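You operate a simulated robot arm through the tools that you are given. There is no shell and no other tool.

You run a simulated robot arm. Do the job below in one go: nothing can be reset, and whatever is moved stays where it is left.

## Task
Tag the two sections on the trestle bench as their plans say.
Fine: the green framed and the blue banded section each get the tag with their plan's number, pressed down till it sticks; leave the third tag.

It is judged by the outcome, as a careful person would: the job done as asked, and still so three seconds after it is handed in. It fails if anything else is knocked over, pushed out of place, dropped, spilled or broken.

## Robot
A 6-joint arm with a two-finger parallel gripper, fixed in place. Base frame: the origin is at the foot of the arm, x ahead of it, y to its left, z up; the work surface is at about z = 0.8. Readings come in m, rad, newtons and seconds.
With the tool pointing down near the work surface it reaches from about 0.32 to 0.82 m from the base axis. Its first joint turns from -2.897 to 2.897 rad. Payload 3.43 kg.
Tool frame: the origin (TCP) lies between the finger pads and is the grasp point; the fingertips stand 0.034 m ahead of it; z points along the fingers, y is the line along which they close. The gripper opens to 0.128 m. The fingers are 0.024 m wide and 0.012 m thick; the gripper's body (0.048 by 0.13 m) begins 0.096 m behind the TCP.
Orientation is that of the tool frame in the base frame, as a unit quaternion [x, y, z, w]. With the fingers straight down and closing along the base's y, the tool's x points along the base's -x, its y along +y and its z along -z.

## Interface
- The arm moves only by the tool drive_tool. Its arguments are lists of equal length, an entry for each row: "travel": the shift along the tool's x, y, z in cm, a list of three; "turn": the turn, a rotation vector about the tool's x, y, z in rad, a list of three; "claw": the opening, from 0 (shut) to 1 (fully open). In form: {"travel": [[dx, dy, dz], ...], "turn": [[ax, ay, az], ...], "claw": [claw, ...]}. A call has 1 to 20 rows; each row shifts and turns the commanded pose from where the row before left it, along the tool's axes as they then stand. A row lasts 0.2 s, in which the tool goes at most 0.05 m and 0.15 rad; a call with a longer step from one row to the next is refused whole, and so is a gripper value outside its range. A pose out of reach is approached as far as the arm can. The call stops where the force on the tool passes 40 N (or 10 N more than at its start, if that is more) or the arm is blocked; 0.2 s more then pass. The fingers move at their own pace (about 0.045 m/s each) and stop on an object; they squeeze with about 35 N. The grip force told is the motor's: it shows also when the fingers shut on nothing. Time passes only in rows, and 0.2 s behind the last, so rows that do not move let the fingers close. It gives the time, the measured TCP pose, the force on the tool (base axes), the opening and the grip force at its end, in the units of the frame above (readings bear some noise), with the torque about the TCP (base axes, N m) and any sound that the robot's microphone picked up.
- Cameras (640 x 400 px; columns grow to the right, rows downward): "scene" is fixed at [0.3995, -0.6517, 1.5479]; the picture's right is [0.99, -0.16, 0.00], its down [-0.08, -0.52, -0.85] and it looks along [0.14, 0.84, -0.53] (base axes); focal length 313 px, centre (320, 200). "wrist" rides on the gripper at [0.076, -0.011, -0.16] in the tool frame; the picture's right is [0.15, 0.99, 0.00], its down [-0.88, 0.13, -0.46] and it looks along [-0.45, 0.07, 0.89] (tool axes); focal length 234 px, centre (320, 200).
- camera(camera): a new picture of that camera. No time passes.
- measure_at(camera, pixels): for up to 12 pixels [column, row] of the newest picture of that camera ("zoom" is the newest enlarged one), the place [x, y, z] in the base frame of the surface seen there, good to about 0.003 m. No time passes.
- close_up(camera, box): a new picture of the part [left, top, right, bottom] of that camera's present view, enlarged. No time passes.
- close_job(): hands the job in; it is judged then, once.

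Open the gripper and draw the arm clear of the work before you hand the job in, unless the task says otherwise.

The tools are called after "Request:" as a command line: name --argument value ..., lists and objects as JSON in quotes. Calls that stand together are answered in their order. drive_tool: Moves the arm, as the interface text tells. Its arguments: {"type":"object","properties":{"travel":{"type":"array","items":{"type":"array","items":{"type":"number"}}},"turn":{"type":"array","items":{"type":"array","items":{"type":"number"}}},"claw":{"type":"array","items":{"type":"number"}}},"required":["travel","turn","claw"]} The other tools are called the same way: camera (camera) takes a picture; measure_at (camera, pixels) gives the place of the surface under pixels of a picture; close_up (camera, box) takes an enlarged picture of a part of a camera's view; close_job () hands the job in.

At the start:

```text
time_s: 0.0
eef_pos: [0.3766, 0.3971, 1.1219]
orientation: [0.001, 1.0, 0.0, 0.0]
contact_force: [0.6, 0.6, 0.4]
moment: [0.01, 0.0, -0.02]
opening: 0.1281
finger_force: 0.1
```

scene: 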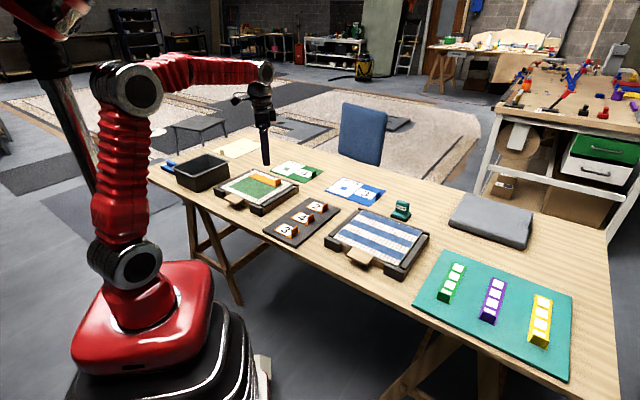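
wrist: 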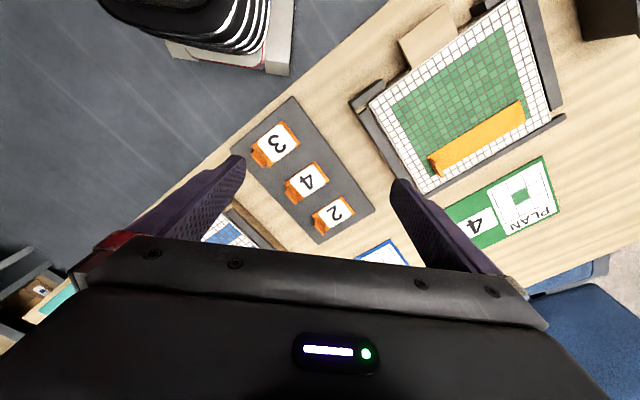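

The wrist view shows three tags (3, 4, 2) on a dark tray, the green section on the right with its plan reading 4. I'll take close-ups of the scene to read the plans and section details.

Request:
close_up --camera "scene" --box '[200, 140, 300, 220]'

Request:
close_up --camera "scene" --box '[250, 160, 450, 285]'

Request:
close_up --camera "wrist" --box '[220, 80, 420, 270]'

```text
5.00 times, centred on (250, 180) of scene
```

zoom: 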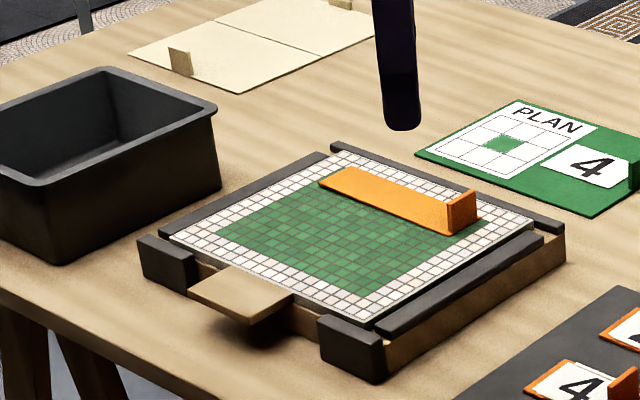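

```text
3.20 times, centred on (350, 222) of scene
```

zoom: 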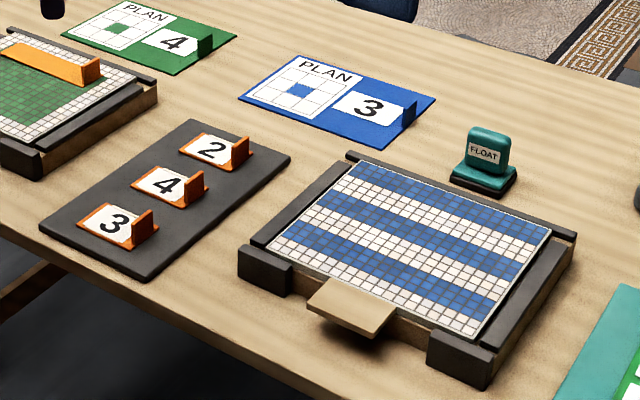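

```text
2.11 times, centred on (320, 175) of wrist
```

zoom: 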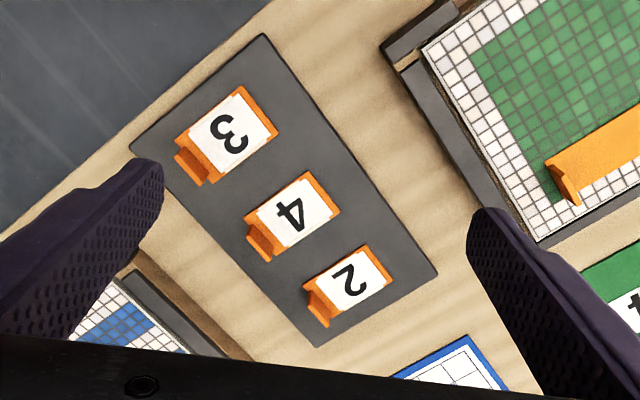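

Request:
close_up --camera "scene" --box '[265, 150, 345, 200]'

Request:
close_up --camera "scene" --box '[320, 165, 420, 228]'

Request:
close_up --camera "scene" --box '[400, 180, 590, 390]'

Request:
close_up --camera "scene" --box '[140, 125, 270, 200]'

Request:
close_up --camera "wrist" --box '[340, 0, 580, 260]'

```text
8.00 times, centred on (305, 175) of scene
```

zoom: 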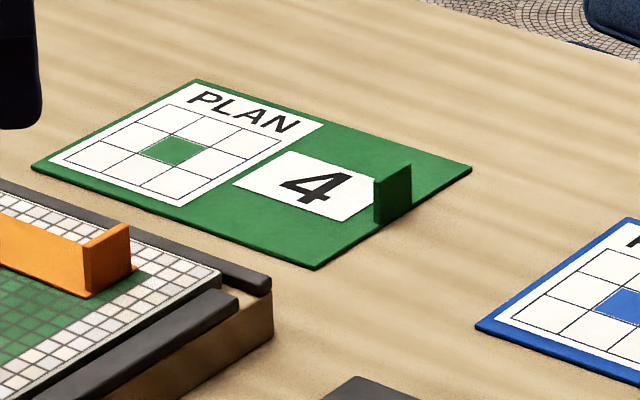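

```text
6.35 times, centred on (370, 196) of scene
```

zoom: 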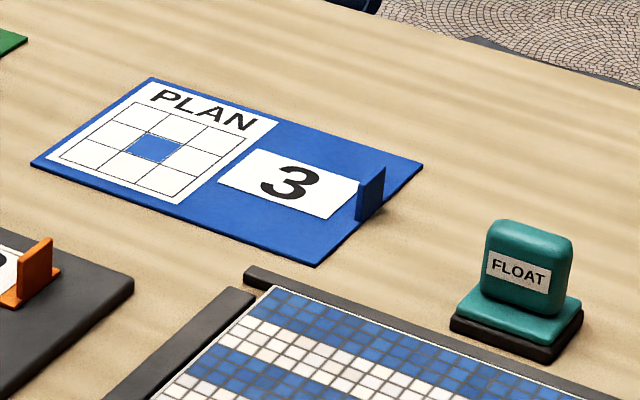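

```text
1.90 times, centred on (495, 285) of scene
```

zoom: 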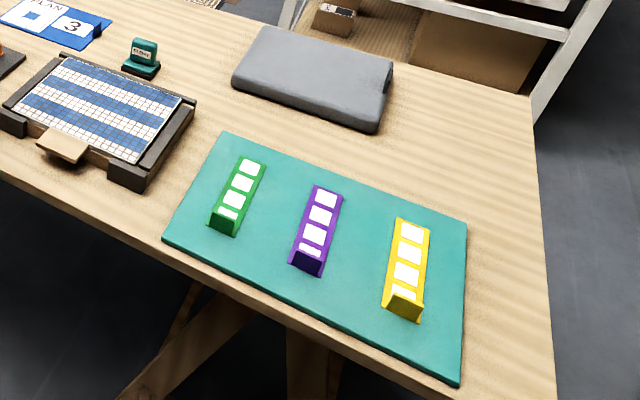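

```text
4.92 times, centred on (205, 162) of scene
```

zoom: 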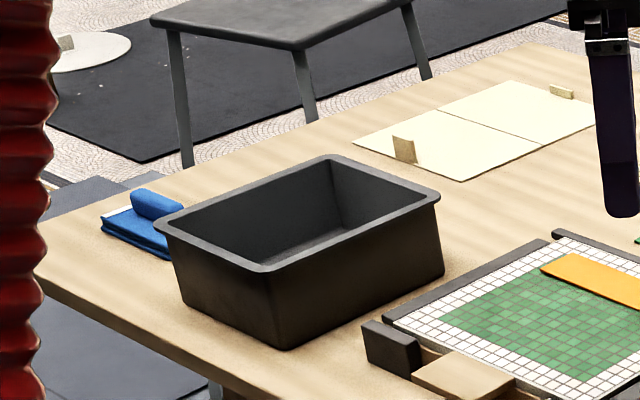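

```text
1.54 times, centred on (460, 130) of wrist
```

zoom: 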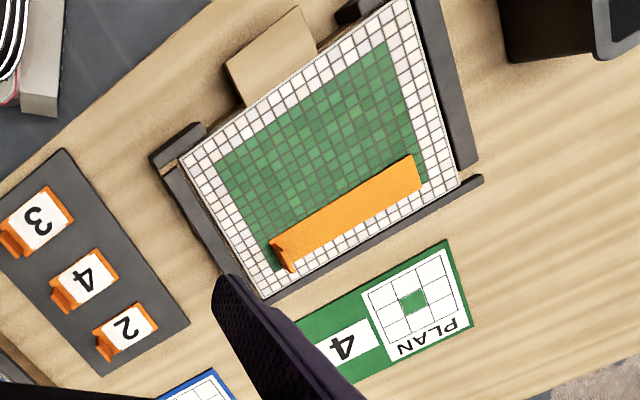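

I'll measure the green section corners, orange strip and tag points in the wrist close-up I just took (scale 1.54).

Request:
measure_at --camera "zoom" --pixels '[[185, 160], [408, 5], [455, 185], [266, 296], [222, 163], [385, 45], [275, 243], [405, 158], [422, 185], [300, 250], [283, 255], [325, 160]]'

Request:
measure_at --camera "wrist" --pixels '[[253, 158], [268, 166], [280, 124], [299, 146], [287, 190], [297, 198], [315, 163], [328, 182], [317, 222], [326, 232], [342, 197], [354, 213]]'

```text
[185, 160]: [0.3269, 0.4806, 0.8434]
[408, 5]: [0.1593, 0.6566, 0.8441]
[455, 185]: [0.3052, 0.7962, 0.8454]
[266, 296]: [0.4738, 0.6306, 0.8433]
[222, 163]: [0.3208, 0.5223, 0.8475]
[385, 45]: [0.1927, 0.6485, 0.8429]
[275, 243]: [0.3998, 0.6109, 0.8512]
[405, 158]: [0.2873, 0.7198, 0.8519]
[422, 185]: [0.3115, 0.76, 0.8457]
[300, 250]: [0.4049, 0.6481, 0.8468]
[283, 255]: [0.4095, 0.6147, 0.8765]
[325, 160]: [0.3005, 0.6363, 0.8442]
```

```text
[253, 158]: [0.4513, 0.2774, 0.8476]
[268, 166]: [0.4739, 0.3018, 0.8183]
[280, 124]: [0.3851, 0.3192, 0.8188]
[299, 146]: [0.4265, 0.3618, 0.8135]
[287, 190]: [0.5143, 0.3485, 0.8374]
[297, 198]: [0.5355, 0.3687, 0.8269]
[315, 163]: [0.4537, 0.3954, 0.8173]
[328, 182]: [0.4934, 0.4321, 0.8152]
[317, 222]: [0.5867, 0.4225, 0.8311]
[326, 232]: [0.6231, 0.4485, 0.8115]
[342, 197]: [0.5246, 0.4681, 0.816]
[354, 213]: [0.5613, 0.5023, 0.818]
```

The table axes run at about 45° to the base: green section centre near (0.316, 0.641), and tags about 0.10 m apart on the tray. I turn the tool -45° about its z so the fingers close along the tags' long direction, and move in over the tray for a better look.

Request:
drive_tool --travel '[[0, 0, 0], [0, 0, 0], [0, 0, 0], [0, 0, 0], [0, 0, 0], [0, 0, 0], [1, -2.5, 2.5], [1, -2.5, 2.5], [0.7, -2.5, 2], [0, 0, 0]]' --turn '[[0, 0, -0.131], [0, 0, -0.131], [0, 0, -0.131], [0, 0, -0.131], [0, 0, -0.131], [0, 0, -0.1304], [0, 0, 0], [0, 0, 0], [0, 0, 0], [0, 0, 0]]' --claw '[1, 1, 1, 1, 1, 1, 1, 1, 1, 1]'

Request:
camera --camera "wrist"

```text
time_s: 2.2
eef_pos: [0.4093, 0.3249, 1.0539]
orientation: [-0.383, 0.924, 0.001, 0.0]
contact_force: [-0.3, 0.9, -0.1]
moment: [0.03, 0.0, 0.02]
opening: 0.128
finger_force: 0.0
```

```text
taken
```

wrist: 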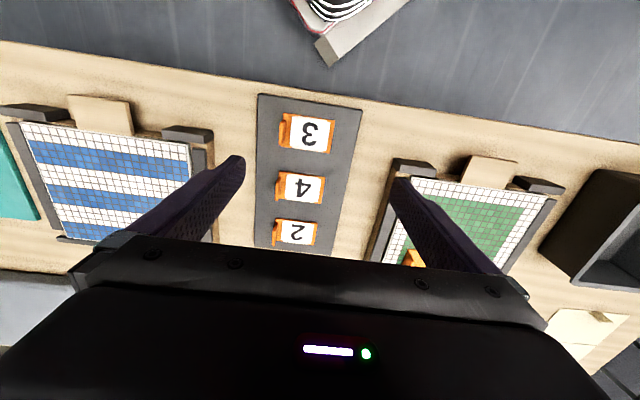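

Now the tray is upright in the image (tags at (305,133), (300,187), (295,232)). I zoom in on the tags and on the blue section to measure them.

Request:
close_up --camera "wrist" --box '[240, 85, 370, 165]'

Request:
measure_at --camera "wrist" --pixels '[[22, 125], [188, 145], [192, 183], [62, 236], [50, 185], [283, 133], [281, 187], [276, 232], [257, 96], [360, 110], [330, 250], [256, 247]]'

```text
4.92 times, centred on (305, 125) of wrist
```

zoom: 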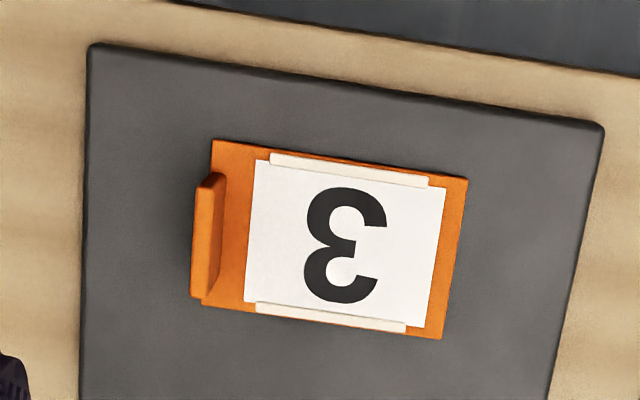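

```text
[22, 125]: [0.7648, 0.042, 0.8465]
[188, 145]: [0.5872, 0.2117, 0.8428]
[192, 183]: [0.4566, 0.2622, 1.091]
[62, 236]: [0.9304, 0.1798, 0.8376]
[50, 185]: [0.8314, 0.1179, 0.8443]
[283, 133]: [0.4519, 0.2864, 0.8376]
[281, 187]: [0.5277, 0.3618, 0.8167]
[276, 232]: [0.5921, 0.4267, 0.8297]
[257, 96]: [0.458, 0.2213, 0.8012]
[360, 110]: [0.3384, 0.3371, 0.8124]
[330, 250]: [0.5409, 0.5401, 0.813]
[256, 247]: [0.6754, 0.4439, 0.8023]
```

Tag 3 is clearly seen with its fin at the left end of the close-up (205,235). I measure its base corners and fin.

Request:
measure_at --camera "zoom" --pixels '[[218, 148], [462, 185], [436, 333], [207, 298], [214, 178], [198, 290], [203, 235], [350, 245], [350, 168], [330, 318], [120, 200], [500, 250]]'

Request:
close_up --camera "wrist" --box '[240, 155, 370, 250]'

```text
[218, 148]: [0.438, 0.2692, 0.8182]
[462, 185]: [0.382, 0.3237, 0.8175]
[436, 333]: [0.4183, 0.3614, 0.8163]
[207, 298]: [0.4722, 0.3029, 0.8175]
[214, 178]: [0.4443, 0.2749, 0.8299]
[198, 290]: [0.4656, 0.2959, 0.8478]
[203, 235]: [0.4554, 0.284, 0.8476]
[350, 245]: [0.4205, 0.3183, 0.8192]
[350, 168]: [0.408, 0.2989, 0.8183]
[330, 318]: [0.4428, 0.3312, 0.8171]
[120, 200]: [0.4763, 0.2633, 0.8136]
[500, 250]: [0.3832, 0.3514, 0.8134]
```

```text
4.21 times, centred on (305, 202) of wrist
```

zoom: 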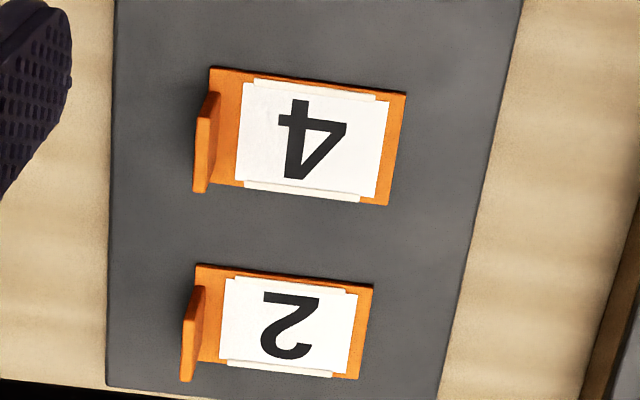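

Tag 3: centre u≈0.525, v≈-0.080 in the 45° frame, fin near v≈-0.117, fin top z≈0.848, base top z≈0.8175. I now measure tags 4 and 2 in this zoom, then the blue section in the scene view.

Request:
measure_at --camera "zoom" --pixels '[[213, 72], [402, 97], [386, 200], [205, 180], [210, 100], [200, 185], [204, 135], [200, 270], [368, 290], [355, 372], [190, 335], [310, 140]]'

Request:
close_up --camera "scene" --box '[315, 195, 440, 285]'

```text
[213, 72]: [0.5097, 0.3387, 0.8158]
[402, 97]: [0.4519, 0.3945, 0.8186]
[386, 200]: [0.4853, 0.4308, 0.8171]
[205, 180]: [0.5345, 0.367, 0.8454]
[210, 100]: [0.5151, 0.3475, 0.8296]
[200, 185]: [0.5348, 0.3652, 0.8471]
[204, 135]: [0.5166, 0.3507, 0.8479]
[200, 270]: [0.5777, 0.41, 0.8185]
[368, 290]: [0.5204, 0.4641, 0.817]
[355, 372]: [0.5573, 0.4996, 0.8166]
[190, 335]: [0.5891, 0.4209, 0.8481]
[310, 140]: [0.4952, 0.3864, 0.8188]
```

```text
4.44 times, centred on (378, 240) of scene
```

zoom: 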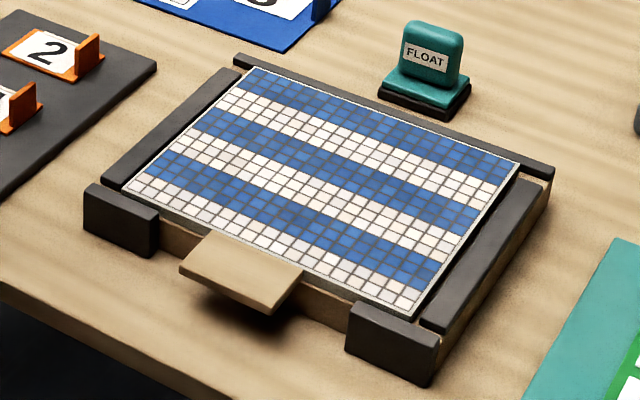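

The blue section's tile corners are at (245,70), (518,164), (412,314), (127,189) in this zoom. I measure them along with the frame.

Request:
measure_at --camera "zoom" --pixels '[[246, 72], [517, 165], [411, 312], [128, 189], [325, 182], [240, 60], [550, 172], [395, 355], [120, 215], [230, 80], [425, 45], [330, 200]]'

Request:
close_up --camera "scene" --box '[205, 160, 305, 225]'

```text
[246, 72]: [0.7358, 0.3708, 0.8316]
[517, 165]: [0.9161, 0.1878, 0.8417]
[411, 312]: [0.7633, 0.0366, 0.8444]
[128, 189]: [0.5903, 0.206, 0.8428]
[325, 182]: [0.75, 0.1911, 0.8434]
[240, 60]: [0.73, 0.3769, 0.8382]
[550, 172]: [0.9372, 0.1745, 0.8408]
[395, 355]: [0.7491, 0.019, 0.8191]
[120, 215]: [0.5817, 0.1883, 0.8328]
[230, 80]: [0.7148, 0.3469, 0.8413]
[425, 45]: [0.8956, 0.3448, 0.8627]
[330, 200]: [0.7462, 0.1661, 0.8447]
```

```text
6.15 times, centred on (255, 192) of scene
```

zoom: 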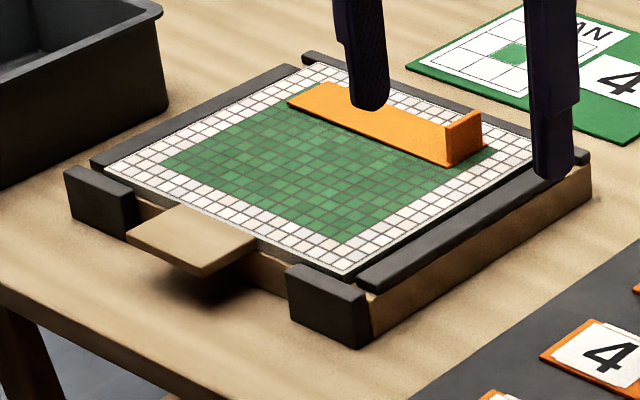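

I measure the orange strip's near edge on the green section to check clearance from the centre cell.

Request:
measure_at --camera "zoom" --pixels '[[292, 103], [446, 164], [370, 132], [488, 150], [462, 120], [320, 85], [108, 165], [342, 274], [530, 152], [310, 66], [300, 170], [290, 150]]'

```text
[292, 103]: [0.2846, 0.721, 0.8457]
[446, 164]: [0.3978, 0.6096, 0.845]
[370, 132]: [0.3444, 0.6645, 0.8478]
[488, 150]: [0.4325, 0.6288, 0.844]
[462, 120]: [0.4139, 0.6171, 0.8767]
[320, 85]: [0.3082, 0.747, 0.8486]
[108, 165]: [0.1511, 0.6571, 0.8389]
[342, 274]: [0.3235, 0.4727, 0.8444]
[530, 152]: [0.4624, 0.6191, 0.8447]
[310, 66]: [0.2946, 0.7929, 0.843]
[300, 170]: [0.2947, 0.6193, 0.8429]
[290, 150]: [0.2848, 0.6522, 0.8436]
```

The strip's near edge is at u≈0.712, so a tag centred at u≈0.673 (half-width 0.025) clears it by about 14 mm; I leave the strip alone. I move above tag 4's fin (u=0.6236, v=-0.117) with the gripper partly closed.

Request:
drive_tool --travel '[[-2.61, -1.43, 3.1], [-2.61, -1.43, 3.1], [-2.61, -1.43, 3.1], [-2.61, -1.44, 3.1], [0, 0, 0]]' --turn '[[0, 0, 0], [0, 0, 0], [0, 0, 0], [0, 0, 0], [0, 0, 0]]' --claw '[0.4, 0.4, 0.4, 0.4, 0.4]'

Request:
camera --camera "wrist"

Request:
close_up --camera "scene" --box '[240, 160, 380, 260]'

```text
time_s: 3.4
eef_pos: [0.5216, 0.3566, 0.9274]
orientation: [-0.382, 0.924, 0.0, 0.001]
contact_force: [0.5, 0.0, 0.4]
moment: [0.01, -0.02, 0.02]
opening: 0.0514
finger_force: 0.0
```

```text
taken
```

wrist: 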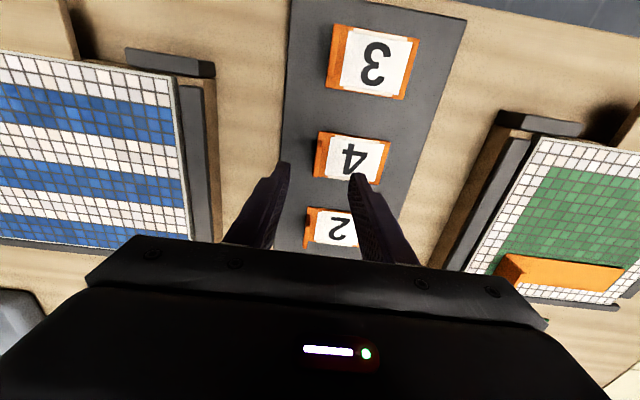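

```text
4.00 times, centred on (310, 210) of scene
```

zoom: 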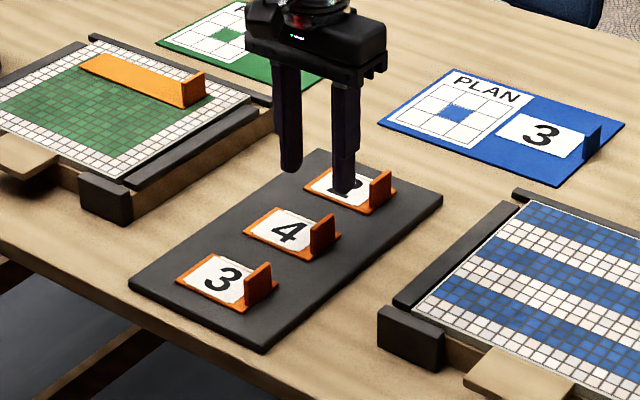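

Tool is above tag 4 with the fingers straddling the fin. I zoom the wrist view on tag 4 to pin down its fin precisely.

Request:
close_up --camera "wrist" --box '[290, 115, 410, 195]'

```text
5.00 times, centred on (350, 155) of wrist
```

zoom: 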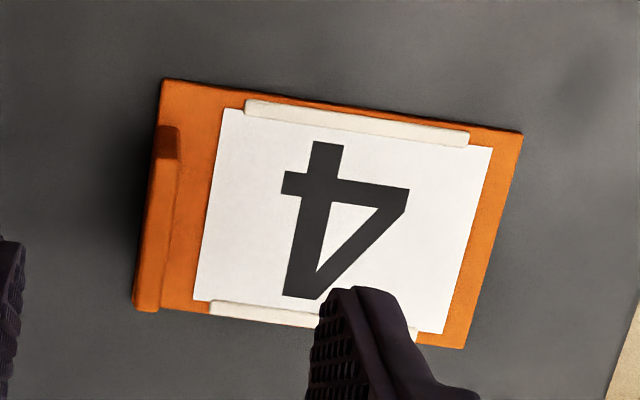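

Request:
measure_at --camera "zoom" --pixels '[[164, 84], [519, 136], [463, 343], [150, 240], [170, 140], [140, 305], [160, 302], [172, 190], [200, 250], [300, 110], [260, 315], [230, 200]]'

```text
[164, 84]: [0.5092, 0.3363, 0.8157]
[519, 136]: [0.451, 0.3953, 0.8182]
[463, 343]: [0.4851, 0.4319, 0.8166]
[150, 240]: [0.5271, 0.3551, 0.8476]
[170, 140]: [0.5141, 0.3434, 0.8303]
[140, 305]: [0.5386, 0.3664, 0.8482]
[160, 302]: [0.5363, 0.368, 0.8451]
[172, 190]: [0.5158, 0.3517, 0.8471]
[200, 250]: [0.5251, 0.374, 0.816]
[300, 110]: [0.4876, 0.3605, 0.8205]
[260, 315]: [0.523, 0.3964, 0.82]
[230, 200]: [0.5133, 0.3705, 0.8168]
```

Tag 4's fin spans v≈-0.122 to -0.1155, top at z≈0.848. I descend so the fingertips stop about 4 mm above the tag base (TCP z≈0.856).

Request:
drive_tool --travel '[[-0.2, -0.15, 2.5], [0, 0, 2.5], [0, 0, 2.1], [0, 0, 0]]' --turn '[[0, 0, 0], [0, 0, 0], [0, 0, 0], [0, 0, 0]]' --claw '[0.4, 0.4, 0.4, 0.4]'

Request:
close_up --camera "scene" --box '[260, 180, 360, 250]'

```text
time_s: 4.4
eef_pos: [0.5276, 0.3595, 0.8559]
orientation: [-0.382, 0.924, 0.001, -0.001]
contact_force: [-0.2, 0.1, 0.0]
moment: [0.0, -0.01, 0.0]
opening: 0.0512
finger_force: 0.0
```

```text
5.71 times, centred on (310, 215) of scene
```

zoom: 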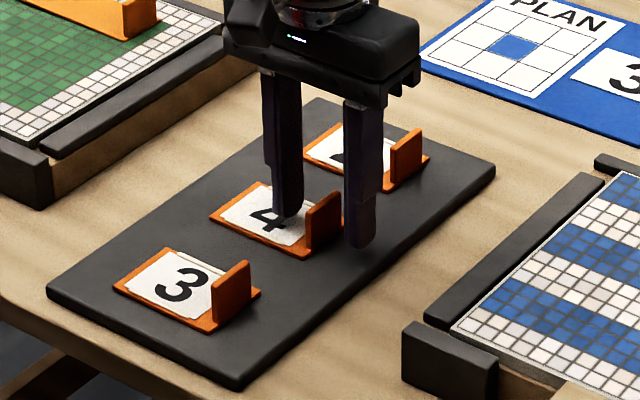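

Fingers straddle the fin at z 0.856 with no contact. I close on the fin.

Request:
drive_tool --travel '[[0, 0, 0], [0, 0, 0], [0, 0, 0], [0, 0, 0], [0, 0, 0]]' --turn '[[0, 0, 0], [0, 0, 0], [0, 0, 0], [0, 0, 0], [0, 0, 0]]' --claw '[0, 0, 0, 0, 0]'

Request:
close_up --camera "scene" --box '[260, 180, 360, 250]'

```text
time_s: 5.6
eef_pos: [0.5266, 0.36, 0.8558]
orientation: [-0.383, 0.924, 0.0, -0.001]
contact_force: [0.4, -0.5, 0.0]
moment: [-0.01, -0.01, 0.0]
opening: 0.0043
finger_force: 34.8
```

```text
5.71 times, centred on (310, 215) of scene
```

zoom: 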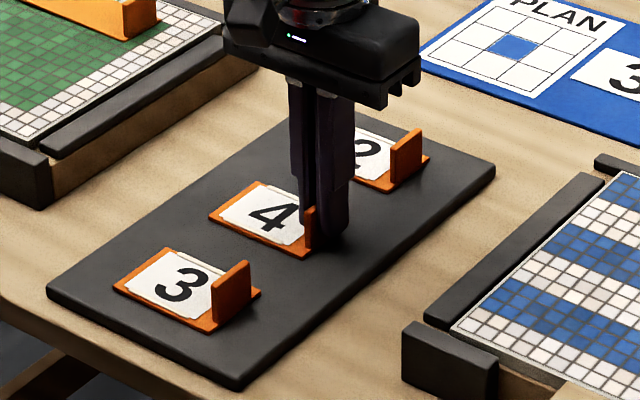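

The opening stopped at 4.3 mm with 35 N grip: the fin is held. I lift slowly straight up.

Request:
drive_tool --travel '[[0, 0, -1], [0, 0, -2], [0, 0, -3], [0, 0, -3], [0, 0, 0]]' --turn '[[0, 0, 0], [0, 0, 0], [0, 0, 0], [0, 0, 0], [0, 0, 0]]' --claw '[0, 0, 0, 0, 0]'

Request:
close_up --camera "scene" --box '[240, 150, 380, 250]'

Request:
camera --camera "wrist"

```text
time_s: 6.8
eef_pos: [0.5248, 0.3581, 0.9483]
orientation: [-0.383, 0.924, 0.0, 0.0]
contact_force: [0.3, -0.4, -0.2]
moment: [0.02, 0.0, -0.02]
opening: 0.0046
finger_force: 35.3
```

```text
4.00 times, centred on (310, 200) of scene
```

zoom: 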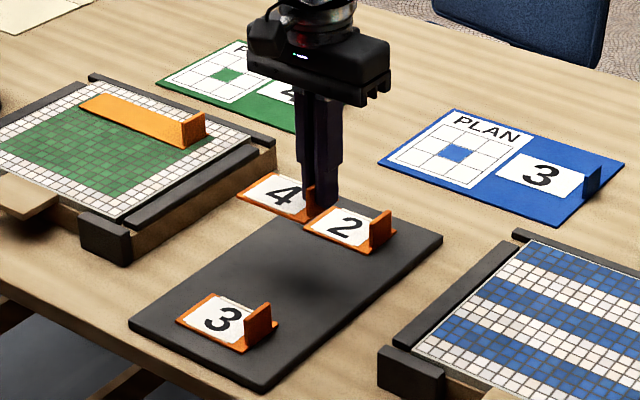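

```text
taken
```

wrist: 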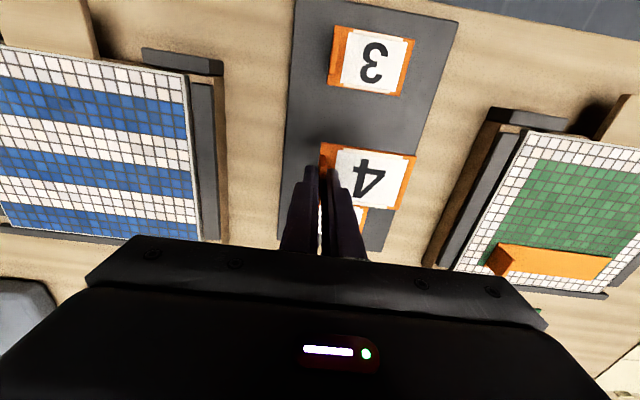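

Tag 4 is held level. I measure its corners in the wrist view to get its offset from the TCP.

Request:
close_up --camera "wrist" --box '[280, 125, 440, 225]'

```text
4.00 times, centred on (360, 175) of wrist
```

zoom: 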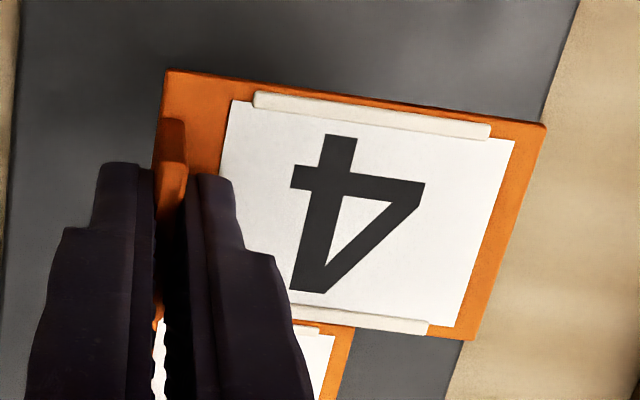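

Request:
measure_at --camera "zoom" --pixels '[[170, 76], [540, 127], [470, 333], [260, 92], [480, 130], [430, 325], [350, 320], [350, 240], [230, 120], [505, 150]]'

```text
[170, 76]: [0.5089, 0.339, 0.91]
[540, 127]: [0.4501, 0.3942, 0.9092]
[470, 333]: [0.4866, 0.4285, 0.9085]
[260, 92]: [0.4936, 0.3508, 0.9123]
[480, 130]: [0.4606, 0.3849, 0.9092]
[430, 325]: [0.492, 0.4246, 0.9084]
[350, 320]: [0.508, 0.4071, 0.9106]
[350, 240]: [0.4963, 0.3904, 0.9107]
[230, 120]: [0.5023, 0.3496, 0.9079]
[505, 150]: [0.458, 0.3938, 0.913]
```

Tag centre sits 37.5 mm toward +v and 2 mm toward -u of the TCP; its underside is ~42 mm below the TCP. I raise 3 cm and carry it over the green section's centre (TCP target u≈0.675, v≈0.1925).

Request:
drive_tool --travel '[[0, 0, -3], [-0.62, 3.88, 0], [-0.62, 3.88, 0], [-0.62, 3.88, 0], [-0.62, 3.88, 0], [-0.62, 3.88, 0], [-0.62, 3.88, 0], [-0.62, 3.88, 0], [-0.62, 3.88, 0], [0, 0, 0], [0, 0, 0]]' --turn '[[0, 0, 0], [0, 0, 0], [0, 0, 0], [0, 0, 0], [0, 0, 0], [0, 0, 0], [0, 0, 0], [0, 0, 0], [0, 0, 0], [0, 0, 0], [0, 0, 0]]' --claw '[0, 0, 0, 0, 0, 0, 0, 0, 0, 0, 0]'

Request:
camera --camera "wrist"

Request:
close_up --camera "scene" --box '[190, 130, 310, 220]'

```text
time_s: 9.2
eef_pos: [0.3423, 0.6102, 0.976]
orientation: [-0.383, 0.924, 0.001, 0.0]
contact_force: [0.3, -0.7, 0.0]
moment: [-0.01, 0.0, 0.0]
opening: 0.0045
finger_force: 35.2
```

```text
taken
```

wrist: 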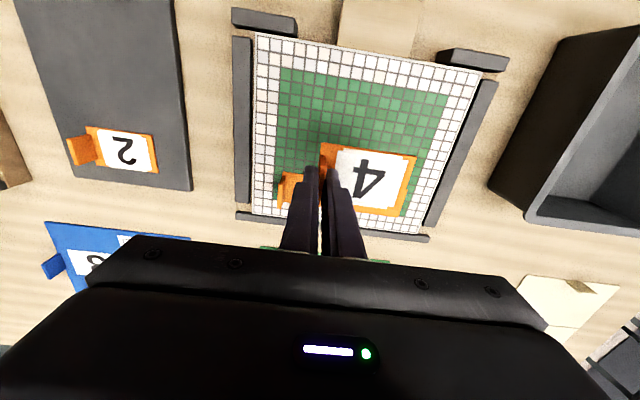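

```text
4.44 times, centred on (250, 175) of scene
```

zoom: 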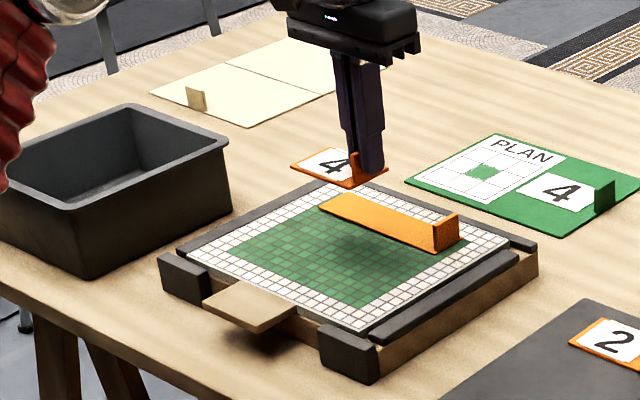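

I re-measure the green section's tile corners from this closer view (about (257,35), (479,72), (413,231), (253,212)) to refine its centre.

Request:
measure_at --camera "wrist" --pixels '[[258, 36], [477, 74], [412, 230], [254, 211], [282, 70], [447, 95], [284, 172], [281, 195], [325, 146], [414, 158], [401, 212], [253, 130]]'

```text
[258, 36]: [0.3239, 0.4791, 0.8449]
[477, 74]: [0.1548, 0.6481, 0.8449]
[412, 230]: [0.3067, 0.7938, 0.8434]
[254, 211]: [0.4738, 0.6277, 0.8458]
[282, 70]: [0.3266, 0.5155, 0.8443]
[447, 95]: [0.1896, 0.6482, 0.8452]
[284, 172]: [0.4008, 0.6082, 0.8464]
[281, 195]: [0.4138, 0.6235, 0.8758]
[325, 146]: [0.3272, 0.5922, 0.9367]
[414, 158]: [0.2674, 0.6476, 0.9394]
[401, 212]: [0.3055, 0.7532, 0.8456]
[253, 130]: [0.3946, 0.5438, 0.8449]
```

The section centre is u≈0.673, v≈0.228, and the held tag's centre is u≈0.673, v≈0.228 — aligned. I descend to about 1 cm above the tiles.

Request:
drive_tool --travel '[[0, 0, 3], [0, 0, 3], [0, 0, 2], [0, 0, 0]]' --turn '[[0, 0, 0], [0, 0, 0], [0, 0, 0], [0, 0, 0]]' --claw '[0, 0, 0, 0]'

Request:
close_up --camera "scene" --box '[200, 150, 300, 215]'

Request:
close_up --camera "wrist" --box '[230, 20, 510, 240]'

```text
time_s: 10.2
eef_pos: [0.342, 0.6119, 0.8955]
orientation: [-0.383, 0.924, -0.001, 0.001]
contact_force: [0.5, -0.4, -0.9]
moment: [0.0, 0.01, -0.02]
opening: 0.0044
finger_force: 35.2
```

```text
6.15 times, centred on (250, 182) of scene
```

zoom: 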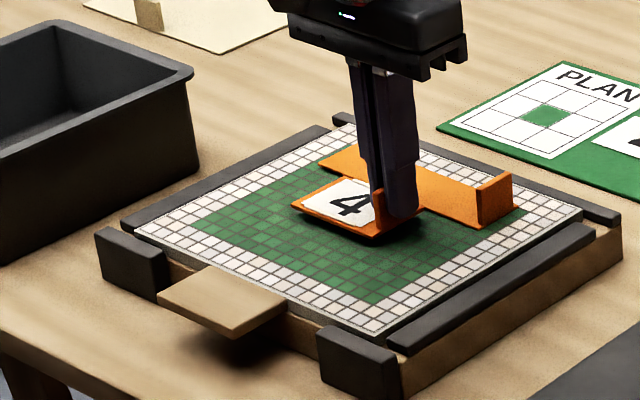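

```text
1.82 times, centred on (370, 130) of wrist
```

zoom: 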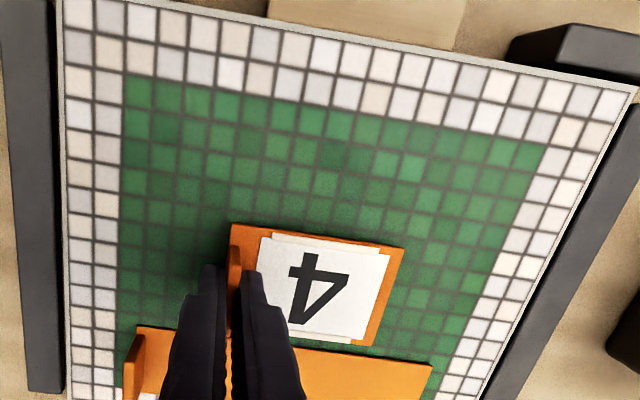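

Tag 4 is ~1 cm above the centre. I lower in 3 mm steps and watch for contact.

Request:
drive_tool --travel '[[0, 0, 0.3], [0, 0, 0.3], [0, 0, 0.2], [0, 0, 0]]' --turn '[[0, 0, 0], [0, 0, 0], [0, 0, 0], [0, 0, 0]]' --claw '[0, 0, 0, 0]'

```text
time_s: 11.2
eef_pos: [0.3428, 0.6139, 0.8884]
orientation: [-0.382, 0.924, 0.0, 0.0]
contact_force: [0.3, -0.8, 0.5]
moment: [0.02, 0.02, -0.02]
opening: 0.0042
finger_force: 35.0
```

No contact yet at z 0.888. I go on down in 1 mm steps.

Request:
drive_tool --travel '[[0, 0, 0.1], [0, 0, 0.1], [0, 0, 0.1], [0, 0, 0]]' --turn '[[0, 0, 0], [0, 0, 0], [0, 0, 0], [0, 0, 0]]' --claw '[0, 0, 0, 0]'

```text
time_s: 12.2
eef_pos: [0.3427, 0.6134, 0.8867]
orientation: [-0.383, 0.924, -0.001, 0.0]
contact_force: [-0.3, -2.5, 5.5]
moment: [-0.02, 0.05, 0.05]
opening: 0.0044
finger_force: 35.3
```

Contact at about 5.5 N. I press a little further while still holding to seat the tag.

Request:
drive_tool --travel '[[0, 0, 0.1], [0, 0, 0.1], [0, 0, 0]]' --turn '[[0, 0, 0], [0, 0, 0], [0, 0, 0]]' --claw '[0, 0, 0]'

Request:
close_up --camera "scene" --box '[200, 150, 300, 215]'

```text
time_s: 13.0
eef_pos: [0.3423, 0.6139, 0.887]
orientation: [-0.383, 0.924, 0.002, 0.003]
contact_force: [-1.9, 0.4, 30.4]
moment: [-0.15, 0.36, 0.04]
opening: 0.0043
finger_force: 35.5
```

```text
6.15 times, centred on (250, 182) of scene
```

zoom: 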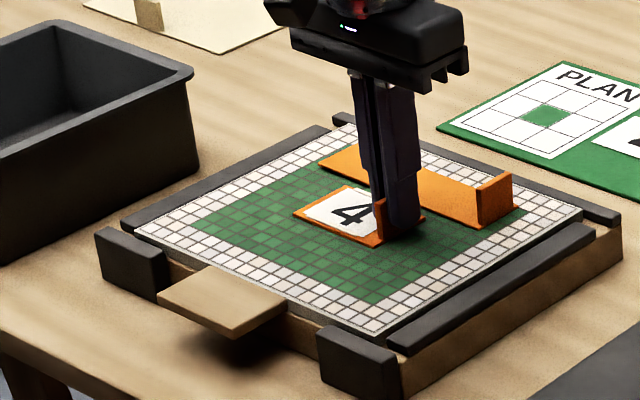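

Force rose to about 30 N with the tag flat on the tiles, no sound. I ease the load back, then open to release the fin.

Request:
drive_tool --travel '[[0, 0, -0.1], [0, 0, -0.1], [0, 0, 0], [0, 0, 0]]' --turn '[[0, 0, 0], [0, 0, 0], [0, 0, 0], [0, 0, 0]]' --claw '[0, 0, 0.2, 0.2]'

Request:
close_up --camera "scene" --box '[200, 150, 300, 215]'

```text
time_s: 14.0
eef_pos: [0.3427, 0.6122, 0.8851]
orientation: [-0.383, 0.924, 0.0, -0.002]
contact_force: [-0.8, 0.0, -0.1]
moment: [0.0, 0.03, -0.03]
opening: 0.0256
finger_force: 0.0
```

```text
6.15 times, centred on (250, 182) of scene
```

zoom: 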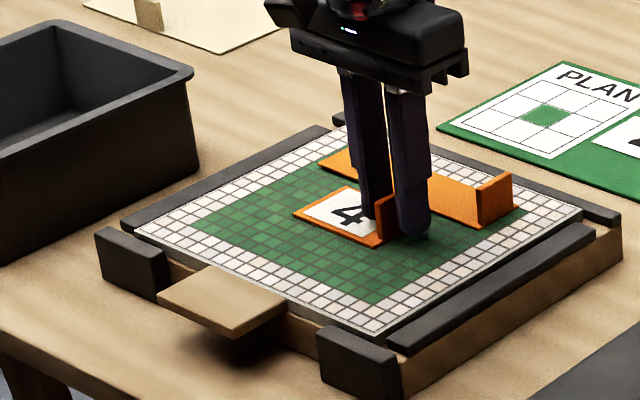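

The fingers are clear of the fin. I raise 6 cm, close the gripper, move over the tag's middle and come down to just above it for a firm press.

Request:
drive_tool --travel '[[0, 0, -2], [0, 0, -4], [0.2, 3.75, 0], [0, 0, 0], [0, 0, 0]]' --turn '[[0, 0, 0], [0, 0, 0], [0, 0, 0], [0, 0, 0], [0, 0, 0]]' --claw '[0.2, 0.2, 0, 0, 0]'

Request:
camera --camera "wrist"

Request:
close_up --camera "scene" --box '[200, 150, 300, 215]'

```text
time_s: 15.2
eef_pos: [0.3159, 0.6381, 0.9444]
orientation: [-0.383, 0.924, 0.0, 0.0]
contact_force: [1.0, 0.6, -0.8]
moment: [0.03, 0.02, -0.03]
opening: 0.0003
finger_force: 33.1
```

```text
taken
```

wrist: 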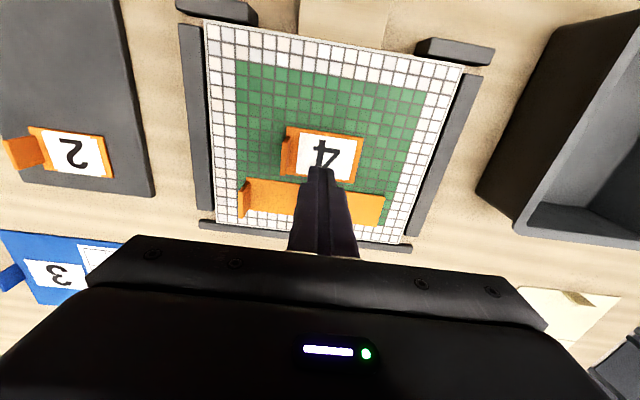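

```text
6.15 times, centred on (250, 182) of scene
```

zoom: 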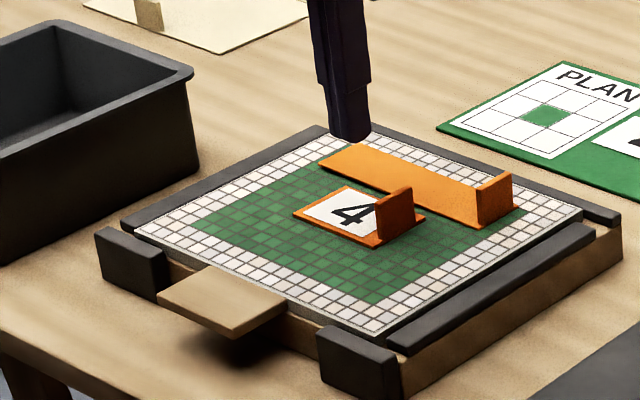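

Tag 4 lies flat on the section. I check its corner positions before pressing.

Request:
measure_at --camera "wrist" --pixels '[[290, 128], [362, 139], [351, 182], [284, 174], [325, 160], [346, 170], [300, 140]]'

```text
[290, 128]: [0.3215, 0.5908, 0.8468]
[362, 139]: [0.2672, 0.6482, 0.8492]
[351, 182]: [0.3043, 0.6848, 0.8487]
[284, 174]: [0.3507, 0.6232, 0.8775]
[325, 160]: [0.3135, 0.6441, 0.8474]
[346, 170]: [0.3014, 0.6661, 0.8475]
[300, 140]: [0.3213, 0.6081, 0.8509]
```

The tag is centred within ~2 mm of the section's centre. I come down on its middle with shut fingers (contact expected at TCP z≈0.882).

Request:
drive_tool --travel '[[0, 0, 2.5], [0, 0, 2.5], [0, 0, 0.5], [0, 0, 0.3], [0, 0, 0.2], [0, 0, 0]]' --turn '[[0, 0, 0], [0, 0, 0], [0, 0, 0], [0, 0, 0], [0, 0, 0], [0, 0, 0]]' --claw '[0, 0, 0, 0, 0, 0]'

```text
time_s: 16.6
eef_pos: [0.3157, 0.6377, 0.8854]
orientation: [-0.383, 0.924, -0.001, 0.0]
contact_force: [-0.1, 0.3, -0.3]
moment: [-0.01, 0.01, 0.0]
opening: 0.0002
finger_force: 32.9
```

No contact yet at 0.885; I continue in 1 mm steps, letting the 40 N stop guard the press.

Request:
drive_tool --travel '[[0, 0, 0.1], [0, 0, 0.1], [0, 0, 0.1], [0, 0, 0.1], [0, 0, 0.1], [0, 0, 0]]' --turn '[[0, 0, 0], [0, 0, 0], [0, 0, 0], [0, 0, 0], [0, 0, 0], [0, 0, 0]]' --claw '[0, 0, 0, 0, 0, 0]'

```text
time_s: 18.0
eef_pos: [0.315, 0.6385, 0.8811]
orientation: [-0.383, 0.924, 0.0, 0.0]
contact_force: [-0.7, -0.1, 1.2]
moment: [-0.02, 0.0, -0.02]
opening: 0.0001
finger_force: 33.2
```

Request:
drive_tool --travel '[[0, 0, 0.1], [0, 0, 0.1], [0, 0, 0.1], [0, 0, 0], [0, 0, 0]]' --turn '[[0, 0, 0], [0, 0, 0], [0, 0, 0], [0, 0, 0], [0, 0, 0]]' --claw '[0, 0, 0, 0, 0]'

```text
time_s: 19.2
eef_pos: [0.3153, 0.6377, 0.8795]
orientation: [-0.383, 0.924, 0.002, 0.002]
contact_force: [-2.2, 3.0, 36.4]
moment: [0.03, 0.12, 0.0]
opening: 0.0001
finger_force: 32.5
```

36 N now on the middle of the tag. I hold the press for a second and add a touch more.

Request:
drive_tool --travel '[[0, 0, 0], [0, 0, 0], [0, 0, 0], [0, 0, 0.03], [0, 0, 0], [0, 0, 0]]' --turn '[[0, 0, 0], [0, 0, 0], [0, 0, 0], [0, 0, 0], [0, 0, 0], [0, 0, 0]]' --claw '[0, 0, 0, 0, 0, 0]'

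Request:
close_up --camera "scene" --box '[200, 150, 300, 215]'

```text
time_s: 20.6
eef_pos: [0.3159, 0.6376, 0.8795]
orientation: [-0.382, 0.924, 0.001, 0.002]
contact_force: [-0.5, -2.7, 42.4]
moment: [-0.12, 0.12, 0.02]
opening: 0.0002
finger_force: 33.2
```

```text
6.15 times, centred on (250, 182) of scene
```

zoom: 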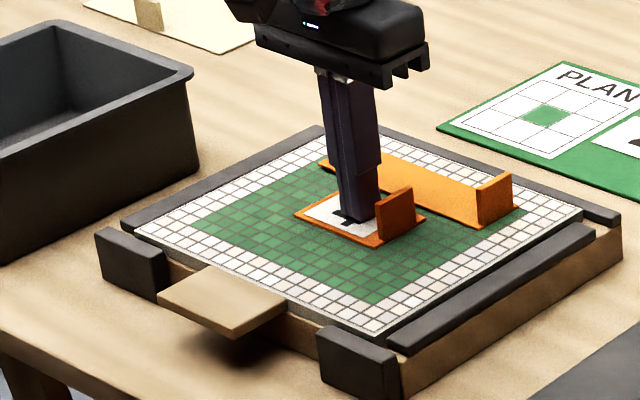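

42 N was applied without the tag shifting. I raise the tool and, to check that the tag really sticks, go to the outer side of its fin for a very gentle nudge test.

Request:
drive_tool --travel '[[0, 0, -0.4], [0, 0, -3.5], [0, 0, -3.5], [0, -3.15, 0], [0, -3.15, 0], [0, 0, 0]]' --turn '[[0, 0, 0], [0, 0, 0], [0, 0, 0], [0, 0, 0], [0, 0, 0], [0, 0, 0]]' --claw '[0, 0, 0, 0, 0, 0]'

Request:
camera --camera "wrist"

Request:
close_up --camera "scene" --box '[200, 150, 300, 215]'

```text
time_s: 22.0
eef_pos: [0.359, 0.5921, 0.954]
orientation: [-0.382, 0.924, 0.001, 0.0]
contact_force: [-0.3, 0.8, -0.1]
moment: [0.01, -0.02, 0.03]
opening: 0.0
finger_force: 32.9
```

```text
taken
```

wrist: 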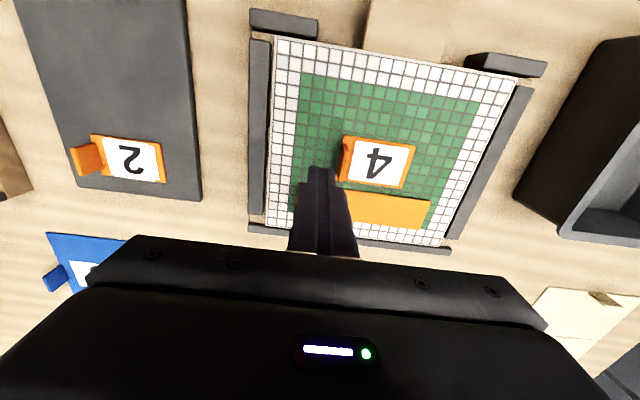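

```text
6.15 times, centred on (250, 182) of scene
```

zoom: 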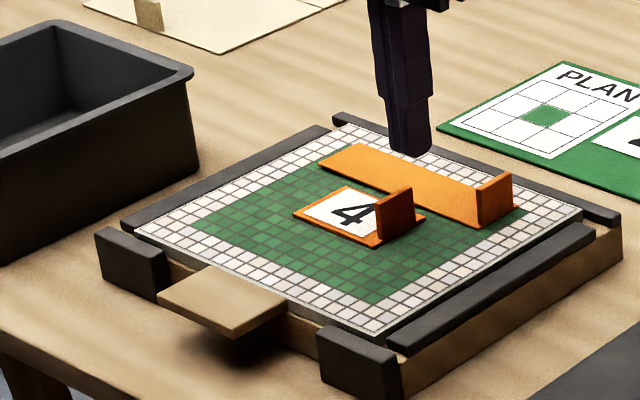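

The tool is at u≈0.673, v≈0.165, outside the fin. I descend beside the fin (tips ~1 cm above the tiles) and approach to about 3 mm short of it.

Request:
drive_tool --travel '[[0, 0, 3.2], [0, 0, 3.2], [0, 0.9, 0], [0, 0, 0]]' --turn '[[0, 0, 0], [0, 0, 0], [0, 0, 0], [0, 0, 0]]' --claw '[0, 0, 0, 0]'

Request:
close_up --camera "scene" --box '[200, 150, 300, 215]'

```text
time_s: 23.0
eef_pos: [0.3536, 0.5995, 0.8878]
orientation: [-0.383, 0.924, 0.0, 0.001]
contact_force: [-0.6, 0.5, 0.4]
moment: [0.01, 0.04, 0.02]
opening: 0.0001
finger_force: 32.8
```

```text
6.15 times, centred on (250, 182) of scene
```

zoom: 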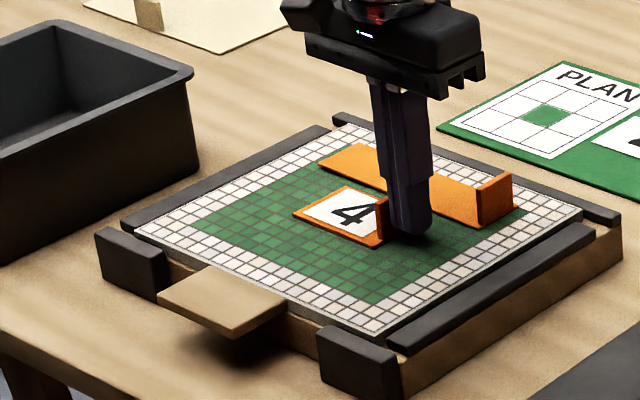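

No contact yet. I inch toward the fin in 1 mm steps and watch the side force.

Request:
drive_tool --travel '[[0, 0.1, 0], [0, 0.1, 0], [0, 0, 0]]' --turn '[[0, 0, 0], [0, 0, 0], [0, 0, 0]]' --claw '[0, 0, 0]'

```text
time_s: 23.8
eef_pos: [0.3517, 0.6008, 0.887]
orientation: [-0.383, 0.924, 0.0, 0.0]
contact_force: [-0.9, -0.4, 0.2]
moment: [-0.01, 0.0, 0.0]
opening: 0.0
finger_force: 32.8
```

Request:
drive_tool --travel '[[0, 0.1, 0], [0, 0.1, 0], [0, 0, 0]]' --turn '[[0, 0, 0], [0, 0, 0], [0, 0, 0]]' --claw '[0, 0, 0]'

Request:
close_up --camera "scene" --box '[225, 160, 285, 200]'

```text
time_s: 24.6
eef_pos: [0.3501, 0.6024, 0.8868]
orientation: [-0.383, 0.924, 0.001, 0.0]
contact_force: [0.8, 0.1, 0.2]
moment: [-0.01, 0.0, 0.0]
opening: 0.0001
finger_force: 33.6
```

```text
10.00 times, centred on (255, 180) of scene
```

zoom: 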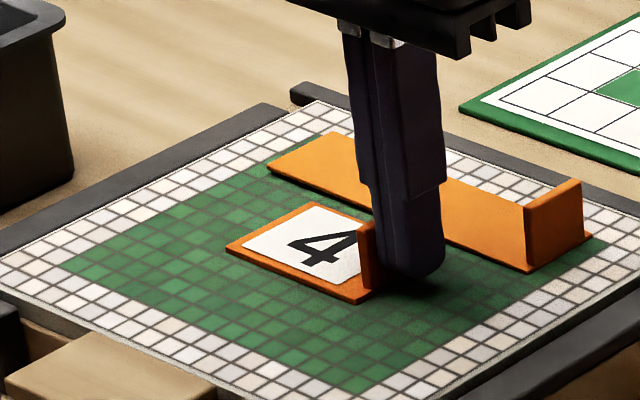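

Very close to the fin, no side force yet; baseline tag corners in this zoom are (228,248) and (360,303). One more millimetre.

Request:
drive_tool --travel '[[0, 0.1, 0], [0, 0, 0]]' --turn '[[0, 0, 0], [0, 0, 0]]' --claw '[0, 0]'

Request:
close_up --camera "scene" --box '[225, 160, 285, 200]'

```text
time_s: 25.2
eef_pos: [0.3499, 0.6036, 0.8872]
orientation: [-0.383, 0.924, 0.0, 0.0]
contact_force: [3.8, -2.2, 0.2]
moment: [-0.08, -0.06, 0.0]
opening: 0.0
finger_force: 33.2
```

```text
10.00 times, centred on (255, 180) of scene
```

zoom: 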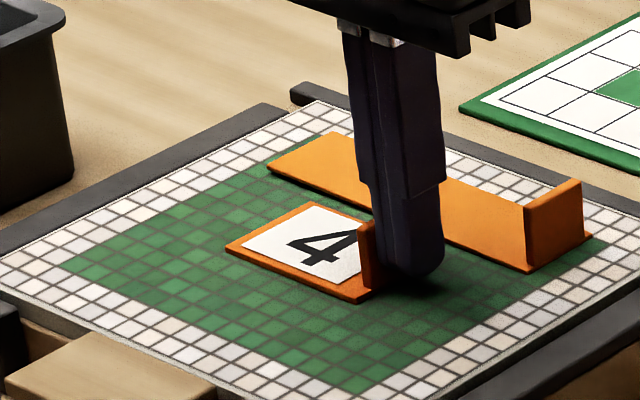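

The tag resists with ~4 N side force and has not budged: it sticks. I back off, lift, and travel to above tag 3's fin (u≈0.525, v≈-0.118), opening the gripper on the way.

Request:
drive_tool --travel '[[0, -1, 0], [0, 0, -4.5], [0, 0, -4.5], [1.86, -3.59, 0], [1.86, -3.59, 0], [1.86, -3.59, 0], [1.86, -3.59, 0], [1.86, -3.59, 0], [1.86, -3.59, 0], [1.86, -3.59, 0], [1.86, -3.59, 0], [0, 0, 2], [0, 0, 2], [0, 0, 0]]' --turn '[[0, 0, 0], [0, 0, 0], [0, 0, 0], [0, 0, 0], [0, 0, 0], [0, 0, 0], [0, 0, 0], [0, 0, 0], [0, 0, 0], [0, 0, 0], [0, 0, 0], [0, 0, 0], [0, 0, 0], [0, 0, 0]]' --claw '[0, 0, 0, 0, 0, 0, 0.4, 0.4, 0.4, 0.4, 0.4, 0.4, 0.4, 0.4]'

Request:
camera --camera "wrist"

Request:
close_up --camera "scene" --box '[200, 150, 360, 260]'

```text
time_s: 28.2
eef_pos: [0.4571, 0.287, 0.9367]
orientation: [-0.383, 0.924, 0.0, 0.0]
contact_force: [0.1, 0.2, -0.7]
moment: [0.01, -0.02, -0.01]
opening: 0.0513
finger_force: 0.1
```

```text
taken
```

wrist: 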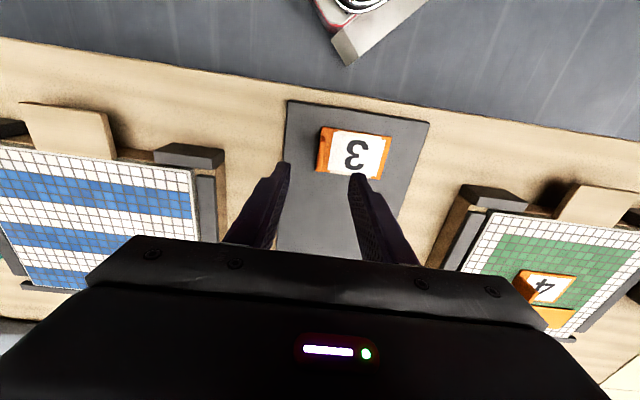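

```text
3.64 times, centred on (280, 205) of scene
```

zoom: 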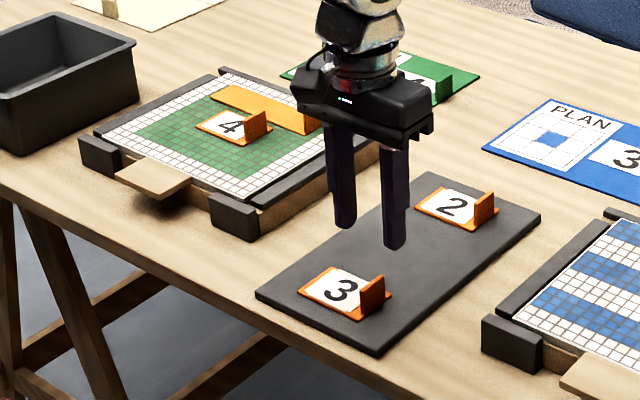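

Above tag 3 now. I zoom in and measure its fin from here.

Request:
close_up --camera "wrist" --box '[295, 110, 415, 190]'

```text
5.00 times, centred on (355, 150) of wrist
```

zoom: 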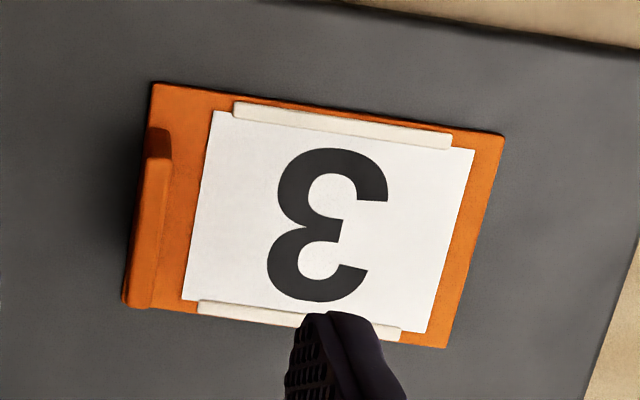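

Request:
measure_at --camera "zoom" --pixels '[[155, 87], [499, 138], [444, 343], [138, 240], [130, 300], [148, 302], [160, 170], [155, 235], [320, 240]]'

```text
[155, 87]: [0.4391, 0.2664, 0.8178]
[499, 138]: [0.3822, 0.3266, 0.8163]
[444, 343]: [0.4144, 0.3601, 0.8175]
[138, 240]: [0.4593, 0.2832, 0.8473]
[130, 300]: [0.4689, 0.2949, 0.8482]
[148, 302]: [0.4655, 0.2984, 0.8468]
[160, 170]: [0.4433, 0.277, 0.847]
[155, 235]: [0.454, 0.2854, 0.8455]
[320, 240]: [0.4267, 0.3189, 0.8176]
```

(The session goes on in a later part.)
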